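You operate a simulated robot arm through the tools that you are given. There is no shell and no other tool. Be economical: measure what you need, move in short steps, check, and stop when the job is done.

Carry out the task below with a simulated robot arm. There is one attempt and no reset: what you move stays moved.

TASK
Push the table drawer shut.
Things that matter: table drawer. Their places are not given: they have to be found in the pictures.

It is judged by the outcome, as a careful person would: the job done as asked, and still so three seconds after it is handed in. It fails if anything else is knocked over, pushed out of place, dropped, spilled or broken.

THE ROBOT
A 6-joint arm with a two-finger parallel gripper, fixed in place. Base frame: the origin is at the foot of the arm, x ahead of it, y to its left, z up. Lengths are in m, angles in rad, forces in N, time in s.
Its first joint turns from -1.152 to 1.152 rad. Payload 2.7 kg.
Tool frame: the origin (TCP) lies between the finger pads and is the grasp point; the fingertips stand 0.023 m ahead of it; z points along the fingers, y is the line along which they close. The gripper opens to 0.094 m. The fingers are 0.038 m wide and 0.01 m thick; the gripper's body (0.054 by 0.096 m) begins 0.039 m behind the TCP.
Orientation is that of the tool frame in the base frame, as a unit quaternion [w, x, y, z]. With the fingers straight down and closing along the base's y, the tool's x points along the base's -x, its y along +y and its z along -z.

THE INTERFACE
- The arm moves only by the tool move_arm. Its argument "increments" is one flat list of numbers, 6 for each row, row after row: the shift along the tool's x, y, z in m, then the turn, a rotation vector about the tool's x, y, z in rad. In form: [dx, dy, dz, ax, ay, az, dx, dy, dz, ax, ay, az, ...]. A call has 1 to 12 rows; each row is the pose to reach, as a shift and turn from the pose commanded when the call began, along the tool's axes at that moment. "hand" is the closure, from 0 (fully open) to 1 (shut), set as the call begins (left out, the last holds). A row lasts 0.2 s, in which the tool goes at most 0.05 m and 0.15 rad; a call with a longer step from one row to the next is refused whole, and so is a gripper value outside its range. A pose out of reach is approached as far as the arm can. The call stops where the force on the tool passes 40 N (or 10 N more than at its start, if that is more) or the arm is blocked; 0.2 s more then pass. The fingers move at their own pace (about 0.045 m/s each) and stop on an object; they squeeze with about 25 N. The grip force told is the motor's: it shows also when the fingers shut on nothing. Time passes only in rows, and 0.2 s behind the last, so rows that repeat a pose let the fingers close. It gives the time, the measured TCP pose, the force on the tool (base axes), the opening and the grip force at its end, in the units of the frame above (readings bear some noise).
- Cameras (640 x 400 px; columns grow to the right, rows downward): "scene" is fixed at [0.0576, -0.4225, 1.3787]; the picture's right is [0.87, -0.49, 0.00], its down [-0.31, -0.56, -0.77] and it looks along [0.37, 0.67, -0.64] (base axes); focal length 318 px, centre (320, 200). "wrist" rides on the gripper at [-0.039, 0, -0.044] in the tool frame; the picture's right is [0.00, -1.00, 0.00], its down [0.97, 0.00, -0.24] and it looks along [0.24, 0.00, 0.97] (tool axes); focal length 218 px, centre (320, 200).
- camera(camera): a new picture of that camera. No time passes.
- locate(camera, pixels): for up to 12 pixels [column, row] of the newest picture of that camera ("zoom" is the newest enlarged one), the place [x, y, z] in the base frame of the surface seen there, good to about 0.002 m, but the place of the scene camera against the robot may be out by one fixed shift of up to 0.025 m in any direction. No time passes.
- inspect(camera, box): a new picture of the part [left, top, right, bottom] of that camera's present view, enlarged. No time passes.
- job_done(): hands the job in; it is judged then, once.

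Work in short steps. Measure before you move; look again where a grasp or a placing could have gone wrong, and mend it. You have 60 turns and 30 pictures in all, the two below and enlarged ones among them. Open the gripper and draw the arm clear of the work before you hand the job in, unless the task says otherwise; then end with one line.

The tools are called after "Call:" as a command line: name --argument value ..., lists and objects as JSON in quotes. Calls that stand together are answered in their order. move_arm: Moves the arm, as the interface text tells. Its arguments: {"type":"object","properties":{"increments":{"type":"array","items":{"type":"number"}},"hand":{"type":"number"}},"required":["increments"]} The other tools are called the same way: camera (camera) takes a picture; locate (camera, pixels) gives the place of the surface under pixels of a picture; inspect (camera, box) takes an enlarged picture of a part of a camera's view; job_done () hands the job in.

At the start:

```text
t: 0.0
eef_pos: [0.4243, 0.2094, 0.8708]
tool_rot: [0.0, 0.0, 1.0, 0.001]
ft_force: [-0.5, 0.0, -0.2]
width: 0.0938
finger_force: 0.0
```

scene: 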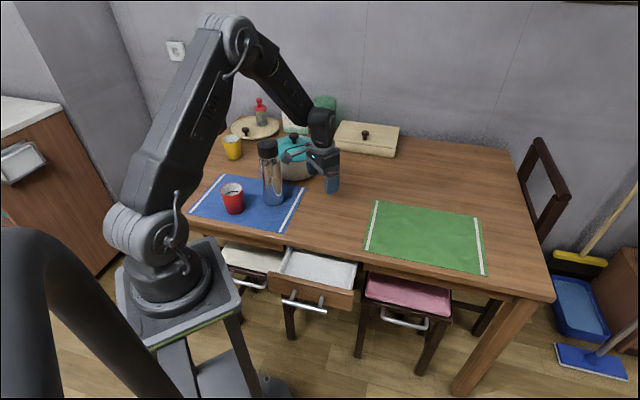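
wrist: 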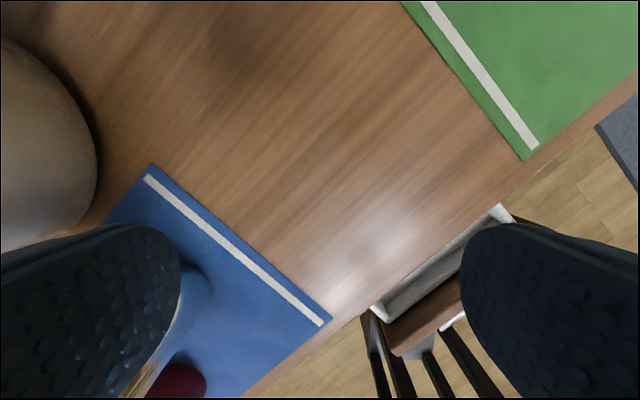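

The open drawer shows around (315,275) in the scene view, front at about (310,292). I enlarge it to measure.

Call:
inspect --camera "scene" --box '[200, 220, 380, 332]'

Call:
locate --camera "scene" --pixels '[[271, 274], [353, 291], [310, 285], [284, 248], [357, 264], [310, 294], [303, 305], [320, 270], [325, 240], [285, 235], [365, 260], [250, 284]]'

Call:
locate --camera "wrist" --pixels '[[500, 207], [375, 308], [395, 345], [460, 285], [425, 320], [445, 322], [325, 325], [530, 150], [440, 235], [170, 380]]'

```text
3.56 times, centred on (290, 276) of scene
```

zoom: 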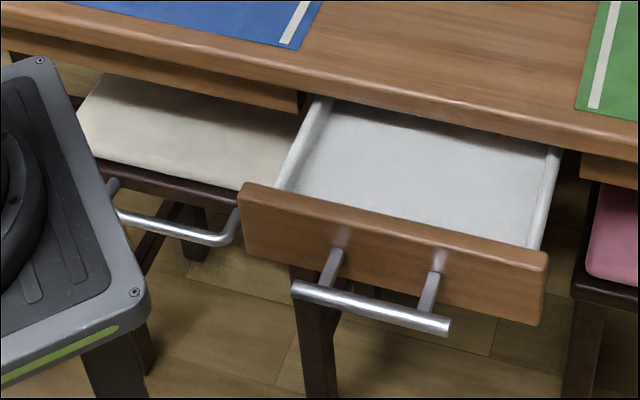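

```text
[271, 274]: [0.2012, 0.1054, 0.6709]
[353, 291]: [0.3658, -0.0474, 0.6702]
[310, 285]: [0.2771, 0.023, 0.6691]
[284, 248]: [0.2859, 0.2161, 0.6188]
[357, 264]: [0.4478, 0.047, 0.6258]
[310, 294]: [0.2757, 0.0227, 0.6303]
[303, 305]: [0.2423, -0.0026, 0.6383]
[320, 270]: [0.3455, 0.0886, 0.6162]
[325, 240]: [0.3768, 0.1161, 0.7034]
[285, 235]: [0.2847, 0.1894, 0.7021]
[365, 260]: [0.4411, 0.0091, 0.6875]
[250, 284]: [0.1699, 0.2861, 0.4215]
```

```text
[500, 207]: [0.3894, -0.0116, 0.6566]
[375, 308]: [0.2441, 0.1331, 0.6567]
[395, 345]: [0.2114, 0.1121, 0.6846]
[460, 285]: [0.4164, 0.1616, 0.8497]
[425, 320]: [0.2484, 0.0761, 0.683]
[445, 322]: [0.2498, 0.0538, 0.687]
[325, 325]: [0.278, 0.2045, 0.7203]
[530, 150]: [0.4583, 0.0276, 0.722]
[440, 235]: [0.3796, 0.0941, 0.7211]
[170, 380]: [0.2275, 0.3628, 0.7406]
```

The drawer is open about 0.1 m; the front runs along (0.73,-0.68), so the push direction is about (0.68,0.73). I measure the handle bar, the mat corners (to find the camera shift) and the bottle.

Call:
locate --camera "zoom" --pixels '[[300, 290], [370, 307], [444, 324], [245, 190], [543, 258], [340, 238], [285, 43], [440, 95], [440, 108], [580, 107], [395, 222]]'

Call:
locate --camera "scene" --pixels '[[268, 145], [275, 195], [233, 190], [365, 248], [281, 230], [323, 110], [293, 140]]'

Call:
locate --camera "wrist" --pixels '[[525, 157], [328, 320], [420, 350], [390, 352], [445, 295]]'

```text
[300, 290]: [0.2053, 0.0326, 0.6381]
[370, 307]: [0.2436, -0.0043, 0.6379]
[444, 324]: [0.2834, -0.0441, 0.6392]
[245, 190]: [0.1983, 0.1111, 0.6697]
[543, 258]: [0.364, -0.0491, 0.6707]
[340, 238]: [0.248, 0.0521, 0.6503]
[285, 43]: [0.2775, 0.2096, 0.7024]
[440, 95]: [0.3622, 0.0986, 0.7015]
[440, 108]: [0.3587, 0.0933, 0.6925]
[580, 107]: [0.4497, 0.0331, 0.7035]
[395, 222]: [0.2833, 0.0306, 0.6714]
```

```text
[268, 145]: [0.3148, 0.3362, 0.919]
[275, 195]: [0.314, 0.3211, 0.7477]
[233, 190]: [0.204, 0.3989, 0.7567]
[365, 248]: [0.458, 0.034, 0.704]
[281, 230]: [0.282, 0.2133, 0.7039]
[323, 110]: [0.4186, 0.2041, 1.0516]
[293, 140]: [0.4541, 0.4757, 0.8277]
```

```text
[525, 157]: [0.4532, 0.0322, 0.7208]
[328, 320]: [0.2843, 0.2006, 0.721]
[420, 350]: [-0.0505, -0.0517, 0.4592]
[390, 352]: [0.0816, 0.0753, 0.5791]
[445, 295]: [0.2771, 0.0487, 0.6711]
```

Shift of the scene camera is mainly +0.017 in z, so the handle centre is near (0.244,-0.004,0.655), pushing along (0.70,0.71). I move high to in front of the handle, yawing 45° and half closing the fingers.

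Call:
move_arm --hand 0.5 --increments '[0.029, -0.034, 0, 0, 0, -0.098, 0.058, -0.067, 0, 0, 0, -0.196, 0.087, -0.1, 0, 0, 0, -0.294, 0.115, -0.134, 0, 0, 0, -0.392, 0.144, -0.167, 0, 0, 0, -0.49, 0.173, -0.2, 0, 0, 0, -0.588, 0.2, -0.234, 0, 0, 0, -0.687, 0.229, -0.267, 0, 0, 0, -0.785]'

Call:
camera --camera "wrist"

Call:
camera --camera "scene"

```text
t: 1.8
eef_pos: [0.2297, -0.0716, 0.8624]
tool_rot: [0.0, -0.383, 0.924, 0.002]
ft_force: [-0.2, 0.4, 0.1]
width: 0.047
finger_force: 0.1
out of reach, approached as far as the arm can: row 7, 8
```

```text
26 pictures are left
```

wrist: 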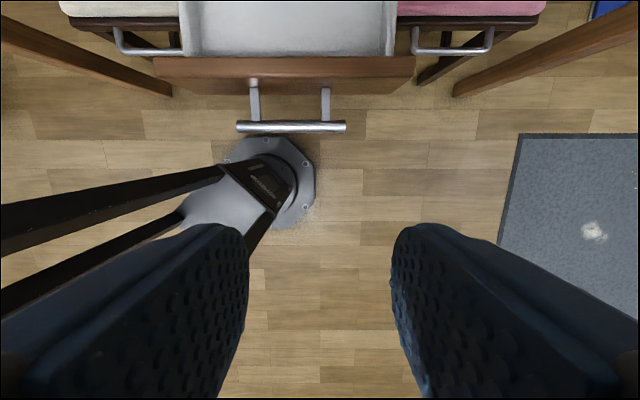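

```text
25 pictures are left
```

scene: 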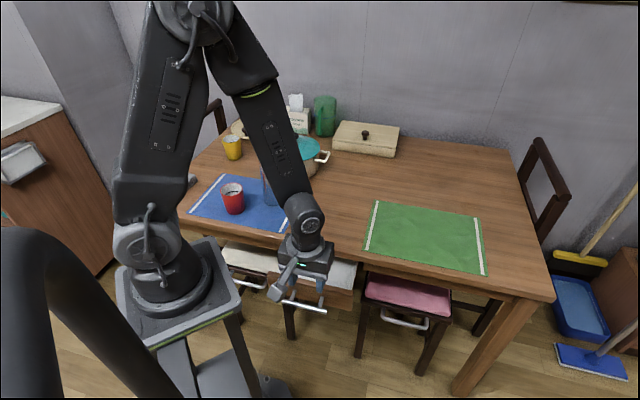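

The handle bar shows at (238–345,127) in the wrist view. I measure it there.

Call:
locate --camera "wrist" --pixels '[[240, 126], [290, 126], [342, 126], [160, 60], [410, 60], [290, 60], [255, 90], [325, 90], [290, 80]]'

```text
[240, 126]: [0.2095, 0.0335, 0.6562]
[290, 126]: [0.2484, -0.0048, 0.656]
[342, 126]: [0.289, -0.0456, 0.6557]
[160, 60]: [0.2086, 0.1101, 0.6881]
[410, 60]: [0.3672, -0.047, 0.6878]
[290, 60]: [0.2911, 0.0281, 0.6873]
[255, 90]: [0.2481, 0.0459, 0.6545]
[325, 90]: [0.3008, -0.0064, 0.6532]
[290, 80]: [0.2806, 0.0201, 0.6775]
```

Handle centre is (0.2485,-0.005,0.656). The target was clipped slightly by reach, so I descend first and check the pose.

Call:
move_arm --increments '[0, 0, 0.035, 0, 0, 0, 0, 0, 0.07, 0, 0, 0, 0, 0, 0.1, 0, 0, 0, 0, 0, 0.1, 0, 0, 0]'

```text
t: 2.8
eef_pos: [0.2299, -0.071, 0.7637]
tool_rot: [0.0, -0.383, 0.924, 0.001]
ft_force: [0.3, 0.4, 0.2]
width: 0.0469
finger_force: 0.0
```

The pose holds now. I centre on the handle, then lower so the fingertips reach z≈0.64, just outside the bar.

Call:
move_arm --increments '[-0.003, 0.016, 0, 0, 0, 0, -0.006, 0.032, 0, 0, 0, 0, -0.006, 0.032, 0.035, 0, 0, 0, -0.006, 0.032, 0.07, 0, 0, 0, -0.006, 0.032, 0.099, 0, 0, 0, -0.006, 0.032, 0.099, 0, 0, 0]'

Call:
camera --camera "wrist"

Call:
inspect --camera "scene" --box '[200, 190, 400, 315]'

```text
t: 4.2
eef_pos: [0.2092, -0.0406, 0.6669]
tool_rot: [-0.001, -0.383, 0.924, -0.002]
ft_force: [0.6, 0.8, -0.8]
width: 0.0467
finger_force: 0.1
out of reach, approached as far as the arm can: row 2, 3, 4
```

```text
24 pictures are left
```

wrist: 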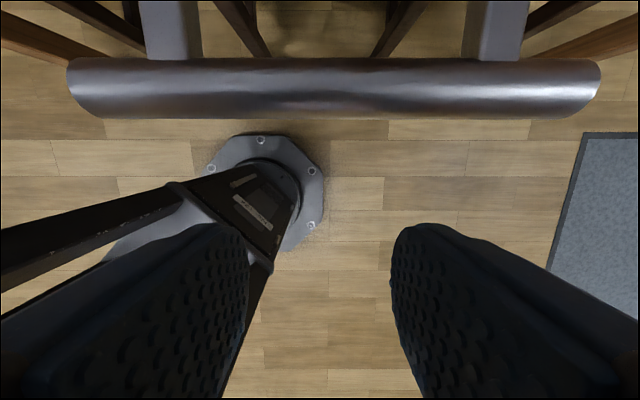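

```text
3.20 times, centred on (300, 252) of scene
```

zoom: 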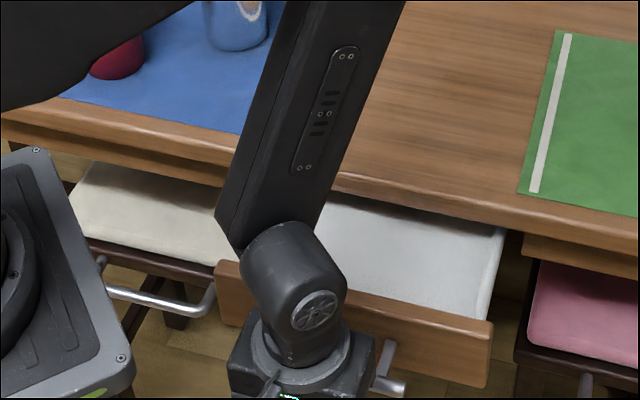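

Fingers sit about 3 cm outside the centre of the bar at its height. I push along tool −x in small steps.

Call:
move_arm --increments '[-0.012, 0, 0, 0, 0, 0, -0.024, 0, 0, 0, 0, 0, -0.036, 0, 0, 0, 0, 0, -0.048, 0, 0, 0, 0, 0, -0.06, 0, 0, 0, 0, 0, -0.07, 0, 0, 0, 0, 0]'

Call:
camera --camera "wrist"

Call:
camera --camera "scene"

```text
t: 5.6
eef_pos: [0.2613, 0.0089, 0.6646]
tool_rot: [0.001, -0.383, 0.924, 0.0]
ft_force: [-0.4, -0.5, 0.4]
width: 0.0472
finger_force: 0.3
```

```text
22 pictures are left
```

wrist: 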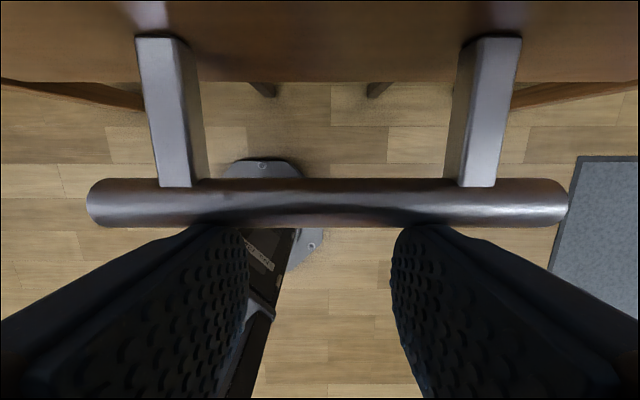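

```text
21 pictures are left
```

scene: 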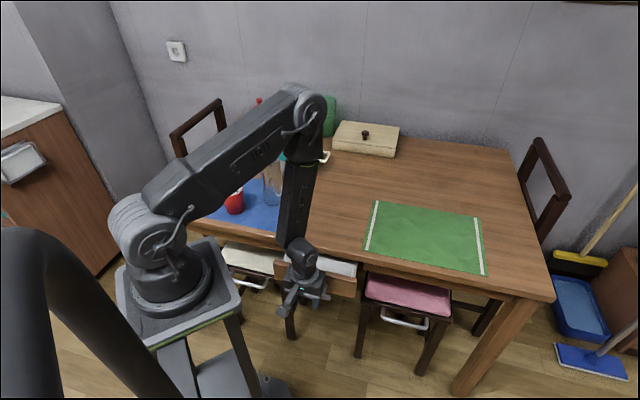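

The bar is in contact and has moved about 4 cm. I check the forearm's clearance to the bottle and the front's remaining travel.

Call:
locate --camera "scene" --pixels '[[311, 115], [300, 180], [285, 235], [300, 245], [285, 155], [272, 185], [235, 160], [316, 290], [330, 240], [345, 280]]'

Call:
locate --camera "wrist" --pixels '[[320, 195], [320, 70], [320, 30], [120, 195], [540, 195]]'

Call:
inspect --camera "scene" --box '[200, 190, 400, 315]'

```text
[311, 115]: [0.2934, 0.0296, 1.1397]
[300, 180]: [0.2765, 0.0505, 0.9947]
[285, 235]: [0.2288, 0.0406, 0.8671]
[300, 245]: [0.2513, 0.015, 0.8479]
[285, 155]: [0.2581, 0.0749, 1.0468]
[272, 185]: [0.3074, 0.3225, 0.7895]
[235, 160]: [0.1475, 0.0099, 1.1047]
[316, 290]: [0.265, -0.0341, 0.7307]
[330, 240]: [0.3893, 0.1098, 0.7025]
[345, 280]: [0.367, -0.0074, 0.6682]
```

```text
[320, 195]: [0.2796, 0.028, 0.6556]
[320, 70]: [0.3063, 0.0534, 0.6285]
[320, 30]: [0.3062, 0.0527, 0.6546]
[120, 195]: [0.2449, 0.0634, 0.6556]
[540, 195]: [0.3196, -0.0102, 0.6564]
```

```text
3.20 times, centred on (300, 252) of scene
```

zoom: 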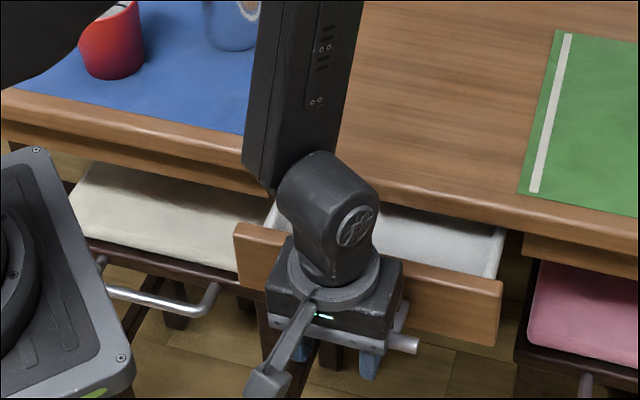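

Clearance to bottle and cup is ample. I tilt the tool ~0.4 rad so the fingertips lead (keeping the gripper body away from the table edge), lower slightly, and keep pushing.

Call:
move_arm --increments '[0, 0, 0.004, 0, -0.133, 0, 0, 0, 0.008, 0, -0.267, 0, 0, 0, 0.012, 0, -0.4, 0, -0.008, 0, 0.012, 0, -0.4, 0, -0.016, 0, 0.012, 0, -0.4, 0, -0.024, 0, 0.012, 0, -0.4, 0, -0.032, 0, 0.012, 0, -0.4, 0, -0.04, 0, 0.012, 0, -0.4, 0, -0.045, 0, 0.012, 0, -0.4, 0]'

Call:
camera --camera "wrist"

Call:
inspect --camera "scene" --box '[200, 190, 400, 315]'

```text
t: 7.6
eef_pos: [0.2922, 0.0403, 0.6537]
tool_rot: [0.184, -0.375, 0.905, 0.076]
ft_force: [-1.0, -1.1, 0.2]
width: 0.0469
finger_force: 0.0
```

```text
19 pictures are left
```

wrist: 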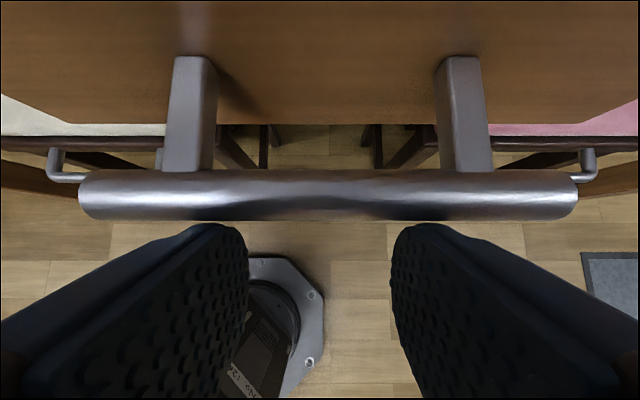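

```text
3.20 times, centred on (300, 252) of scene
```

zoom: 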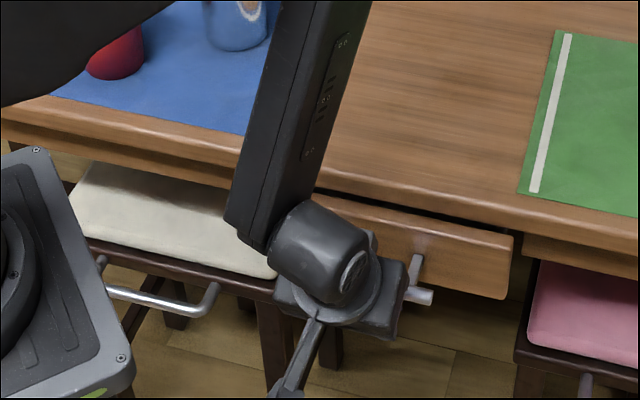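

Nearly there; the front is about at the table edge while the aprons beside it sit a bit further in. I continue along the push direction (in tool axes −0.92 x, +0.39 z) until it stops.

Call:
move_arm --increments '[-0.0055, 0, 0.0023, 0, 0, 0, -0.011, 0, 0.0047, 0, 0, 0, -0.0166, 0, 0.007, 0, 0, 0, -0.022, 0, 0.0093, 0, 0, 0, -0.0276, 0, 0.0117, 0, 0, 0]'

Call:
camera --camera "wrist"

Call:
inspect --camera "scene" --box '[200, 190, 400, 315]'

```text
t: 8.8
eef_pos: [0.3112, 0.0592, 0.6533]
tool_rot: [0.179, -0.374, 0.907, 0.077]
ft_force: [-8.8, -13.8, 0.3]
width: 0.0472
finger_force: 0.2
```

```text
17 pictures are left
```

wrist: 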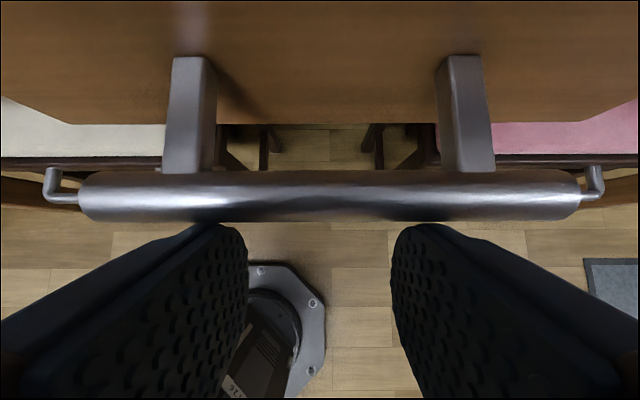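

```text
3.20 times, centred on (300, 252) of scene
```

zoom: 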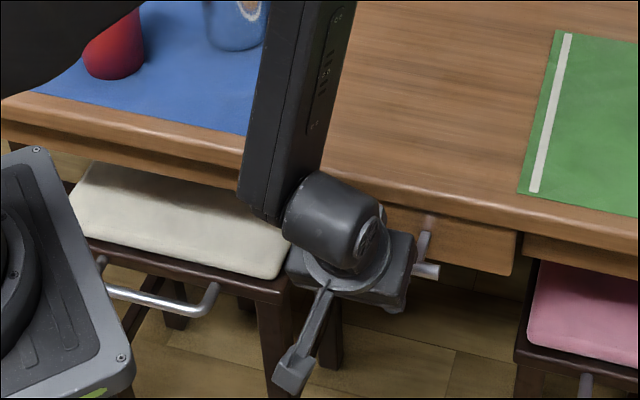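

The resisting force rose to about 16 N, so it seems to be at the stop, with the front level with the apron. I press a few more mm to confirm.

Call:
move_arm --increments '[-0.0028, 0, 0.0012, 0, 0, 0, -0.0055, 0, 0.0023, 0, 0, 0, -0.0055, 0, 0.0023, 0, 0, 0]'

```text
t: 9.4
eef_pos: [0.3115, 0.061, 0.6505]
tool_rot: [0.173, -0.372, 0.909, 0.075]
ft_force: [-1.8, -1.1, 0.4]
width: 0.0469
finger_force: 0.0
stopped in row 2: the force on the tool passed its limit (the readings are from after the stop); the commanded pose is now the measured one
```

It is firmly against the stop. I back straight off from the handle and take a look.

Call:
move_arm --increments '[0.014, 0, -0.006, 0, 0, 0, 0.028, 0, -0.012, 0, 0, 0, 0.046, 0, -0.02, 0, 0, 0, 0.064, 0, -0.027, 0, 0, 0, 0.064, 0, -0.027, 0, 0, 0]'

Call:
inspect --camera "scene" --box '[200, 190, 400, 315]'

Call:
camera --camera "wrist"

```text
t: 10.6
eef_pos: [0.2618, 0.0115, 0.6531]
tool_rot: [0.175, -0.373, 0.908, 0.076]
ft_force: [0.0, -0.7, -0.1]
width: 0.0473
finger_force: 0.0
```

```text
3.20 times, centred on (300, 252) of scene
```

zoom: 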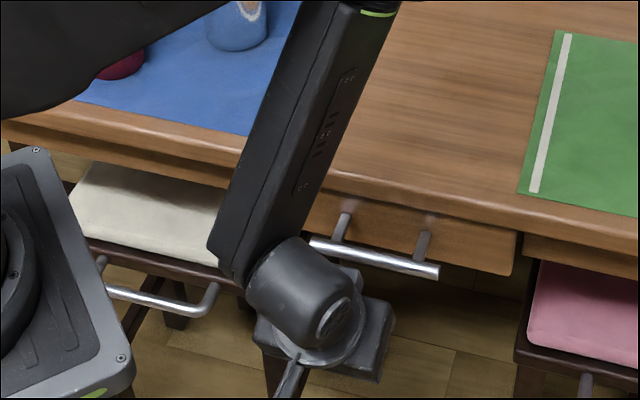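

```text
14 pictures are left
```

wrist: 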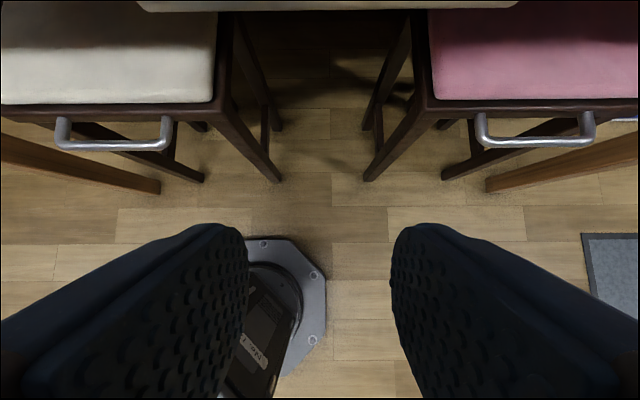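

The drawer stays in. I compare the drawer front's plane with the fixed aprons on both sides.

Call:
locate --camera "zoom" --pixels '[[490, 250], [460, 240], [390, 220], [545, 250], [580, 262], [625, 272], [100, 140], [60, 130], [180, 162], [450, 205], [580, 235]]'

```text
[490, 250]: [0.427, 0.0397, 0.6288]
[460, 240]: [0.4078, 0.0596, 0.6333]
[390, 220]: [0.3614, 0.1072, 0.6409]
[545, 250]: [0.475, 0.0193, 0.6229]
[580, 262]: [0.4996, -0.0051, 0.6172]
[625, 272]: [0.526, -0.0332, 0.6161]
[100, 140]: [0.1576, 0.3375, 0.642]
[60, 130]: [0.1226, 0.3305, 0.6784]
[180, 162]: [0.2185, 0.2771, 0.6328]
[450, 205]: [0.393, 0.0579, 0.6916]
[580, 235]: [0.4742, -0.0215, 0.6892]
```

The front stands 19 mm proud of the aprons, on a plane parallel to them: either an overlay front or a remaining gap. I enlarge the right end to tell.

Call:
inspect --camera "scene" --box '[330, 245, 390, 283]'

```text
10.53 times, centred on (360, 264) of scene
```

zoom: 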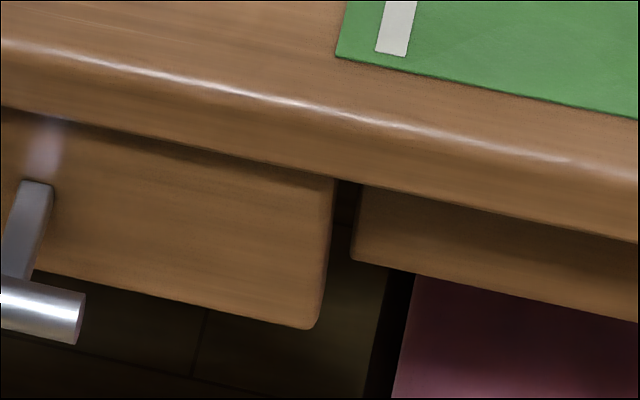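

The front's back face lies in the apron plane if it is ~2 cm thick, consistent with a hard stop. I repeat the push once to verify that no travel is left.

Call:
move_arm --increments '[-0.0184, 0, 0.0078, 0, 0, 0, -0.0368, 0, 0.0156, 0, 0, 0, -0.05, 0, 0.021, 0, 0, 0, -0.058, 0, 0.0246, 0, 0, 0, -0.063, 0, 0.0267, 0, 0, 0, -0.067, 0, 0.0284, 0, 0, 0, -0.071, 0, 0.03, 0, 0, 0, -0.075, 0, 0.0318, 0, 0, 0, -0.08, 0, 0.034, 0, 0, 0]'

Call:
camera --camera "wrist"

Call:
inspect --camera "scene" --box '[260, 210, 390, 291]'

```text
t: 12.3
eef_pos: [0.3106, 0.0637, 0.6495]
tool_rot: [0.162, -0.369, 0.912, 0.074]
ft_force: [-0.8, -0.6, 1.4]
width: 0.0467
finger_force: 0.1
stopped in row 8: the force on the tool passed its limit (the readings are from after the stop); the commanded pose is now the measured one
```

```text
12 pictures are left
```

wrist: 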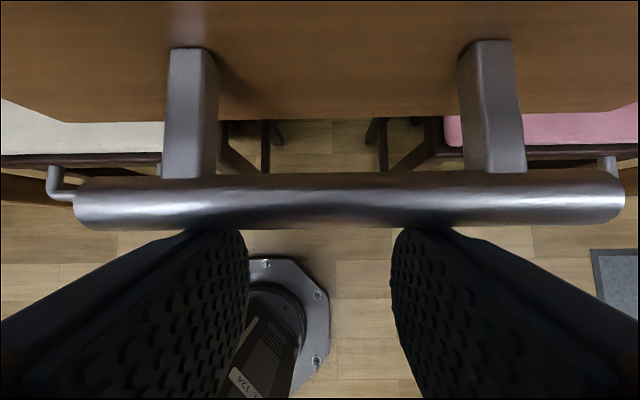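

```text
4.92 times, centred on (325, 250) of scene
```

zoom: 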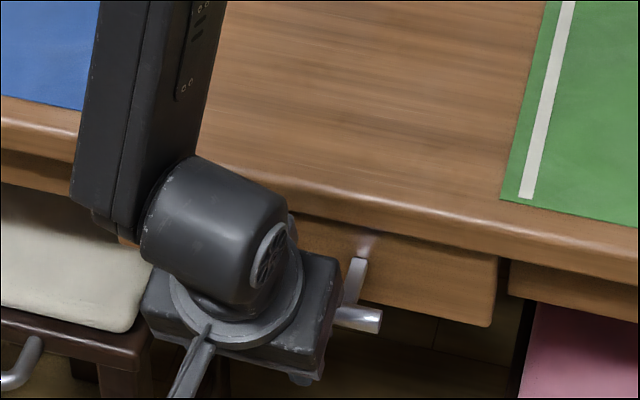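

It stops at the same place, so there is no travel left. I back off, lift clear of the table and open the gripper.

Call:
move_arm --increments '[0.014, 0, -0.006, 0, 0, 0, 0.04, 0, -0.017, 0, 0, 0, 0.065, 0, -0.027, 0, 0, 0, 0.065, 0, -0.027, 0, 0, 0]'

Call:
move_arm --hand 0 --increments '[-0.013, 0, -0.032, 0, 0, 0, -0.026, 0, -0.064, 0, 0, 0, -0.039, 0, -0.096, 0, 0, 0, -0.052, 0, -0.128, 0, 0, 0, -0.052, 0, -0.128, 0, 0, 0]'

Call:
camera --camera "scene"

Call:
inspect --camera "scene" --box '[260, 210, 390, 291]'

```text
t: 13.3
eef_pos: [0.2604, 0.0147, 0.6518]
tool_rot: [0.162, -0.369, 0.912, 0.075]
ft_force: [0.6, -0.5, -0.3]
width: 0.047
finger_force: 0.0
```

```text
t: 14.5
eef_pos: [0.2803, 0.015, 0.7815]
tool_rot: [0.161, -0.37, 0.912, 0.074]
ft_force: [-0.7, -0.2, 0.0]
width: 0.0941
finger_force: 0.1
out of reach, approached as far as the arm can: row 4, 5
```

```text
10 pictures are left
```

scene: 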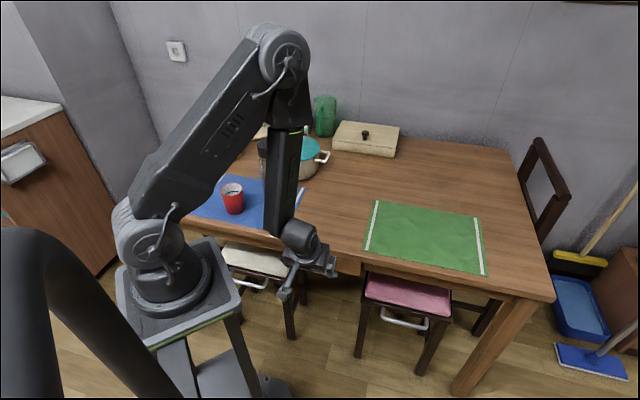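

```text
4.92 times, centred on (325, 250) of scene
```

zoom: 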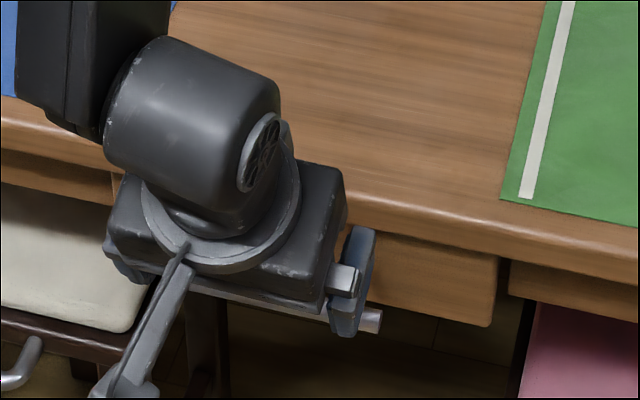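

The drawer front is unchanged at the stop, the other things on the table are in place, and the open gripper is clear above the handle.

Call:
job_done

```text
The job is handed in.
```

The table drawer is pushed in to its hard stop (a second push moved it no further); its front still sits about 2 cm proud of the panels beside it, which I took to be the front's own thickness.
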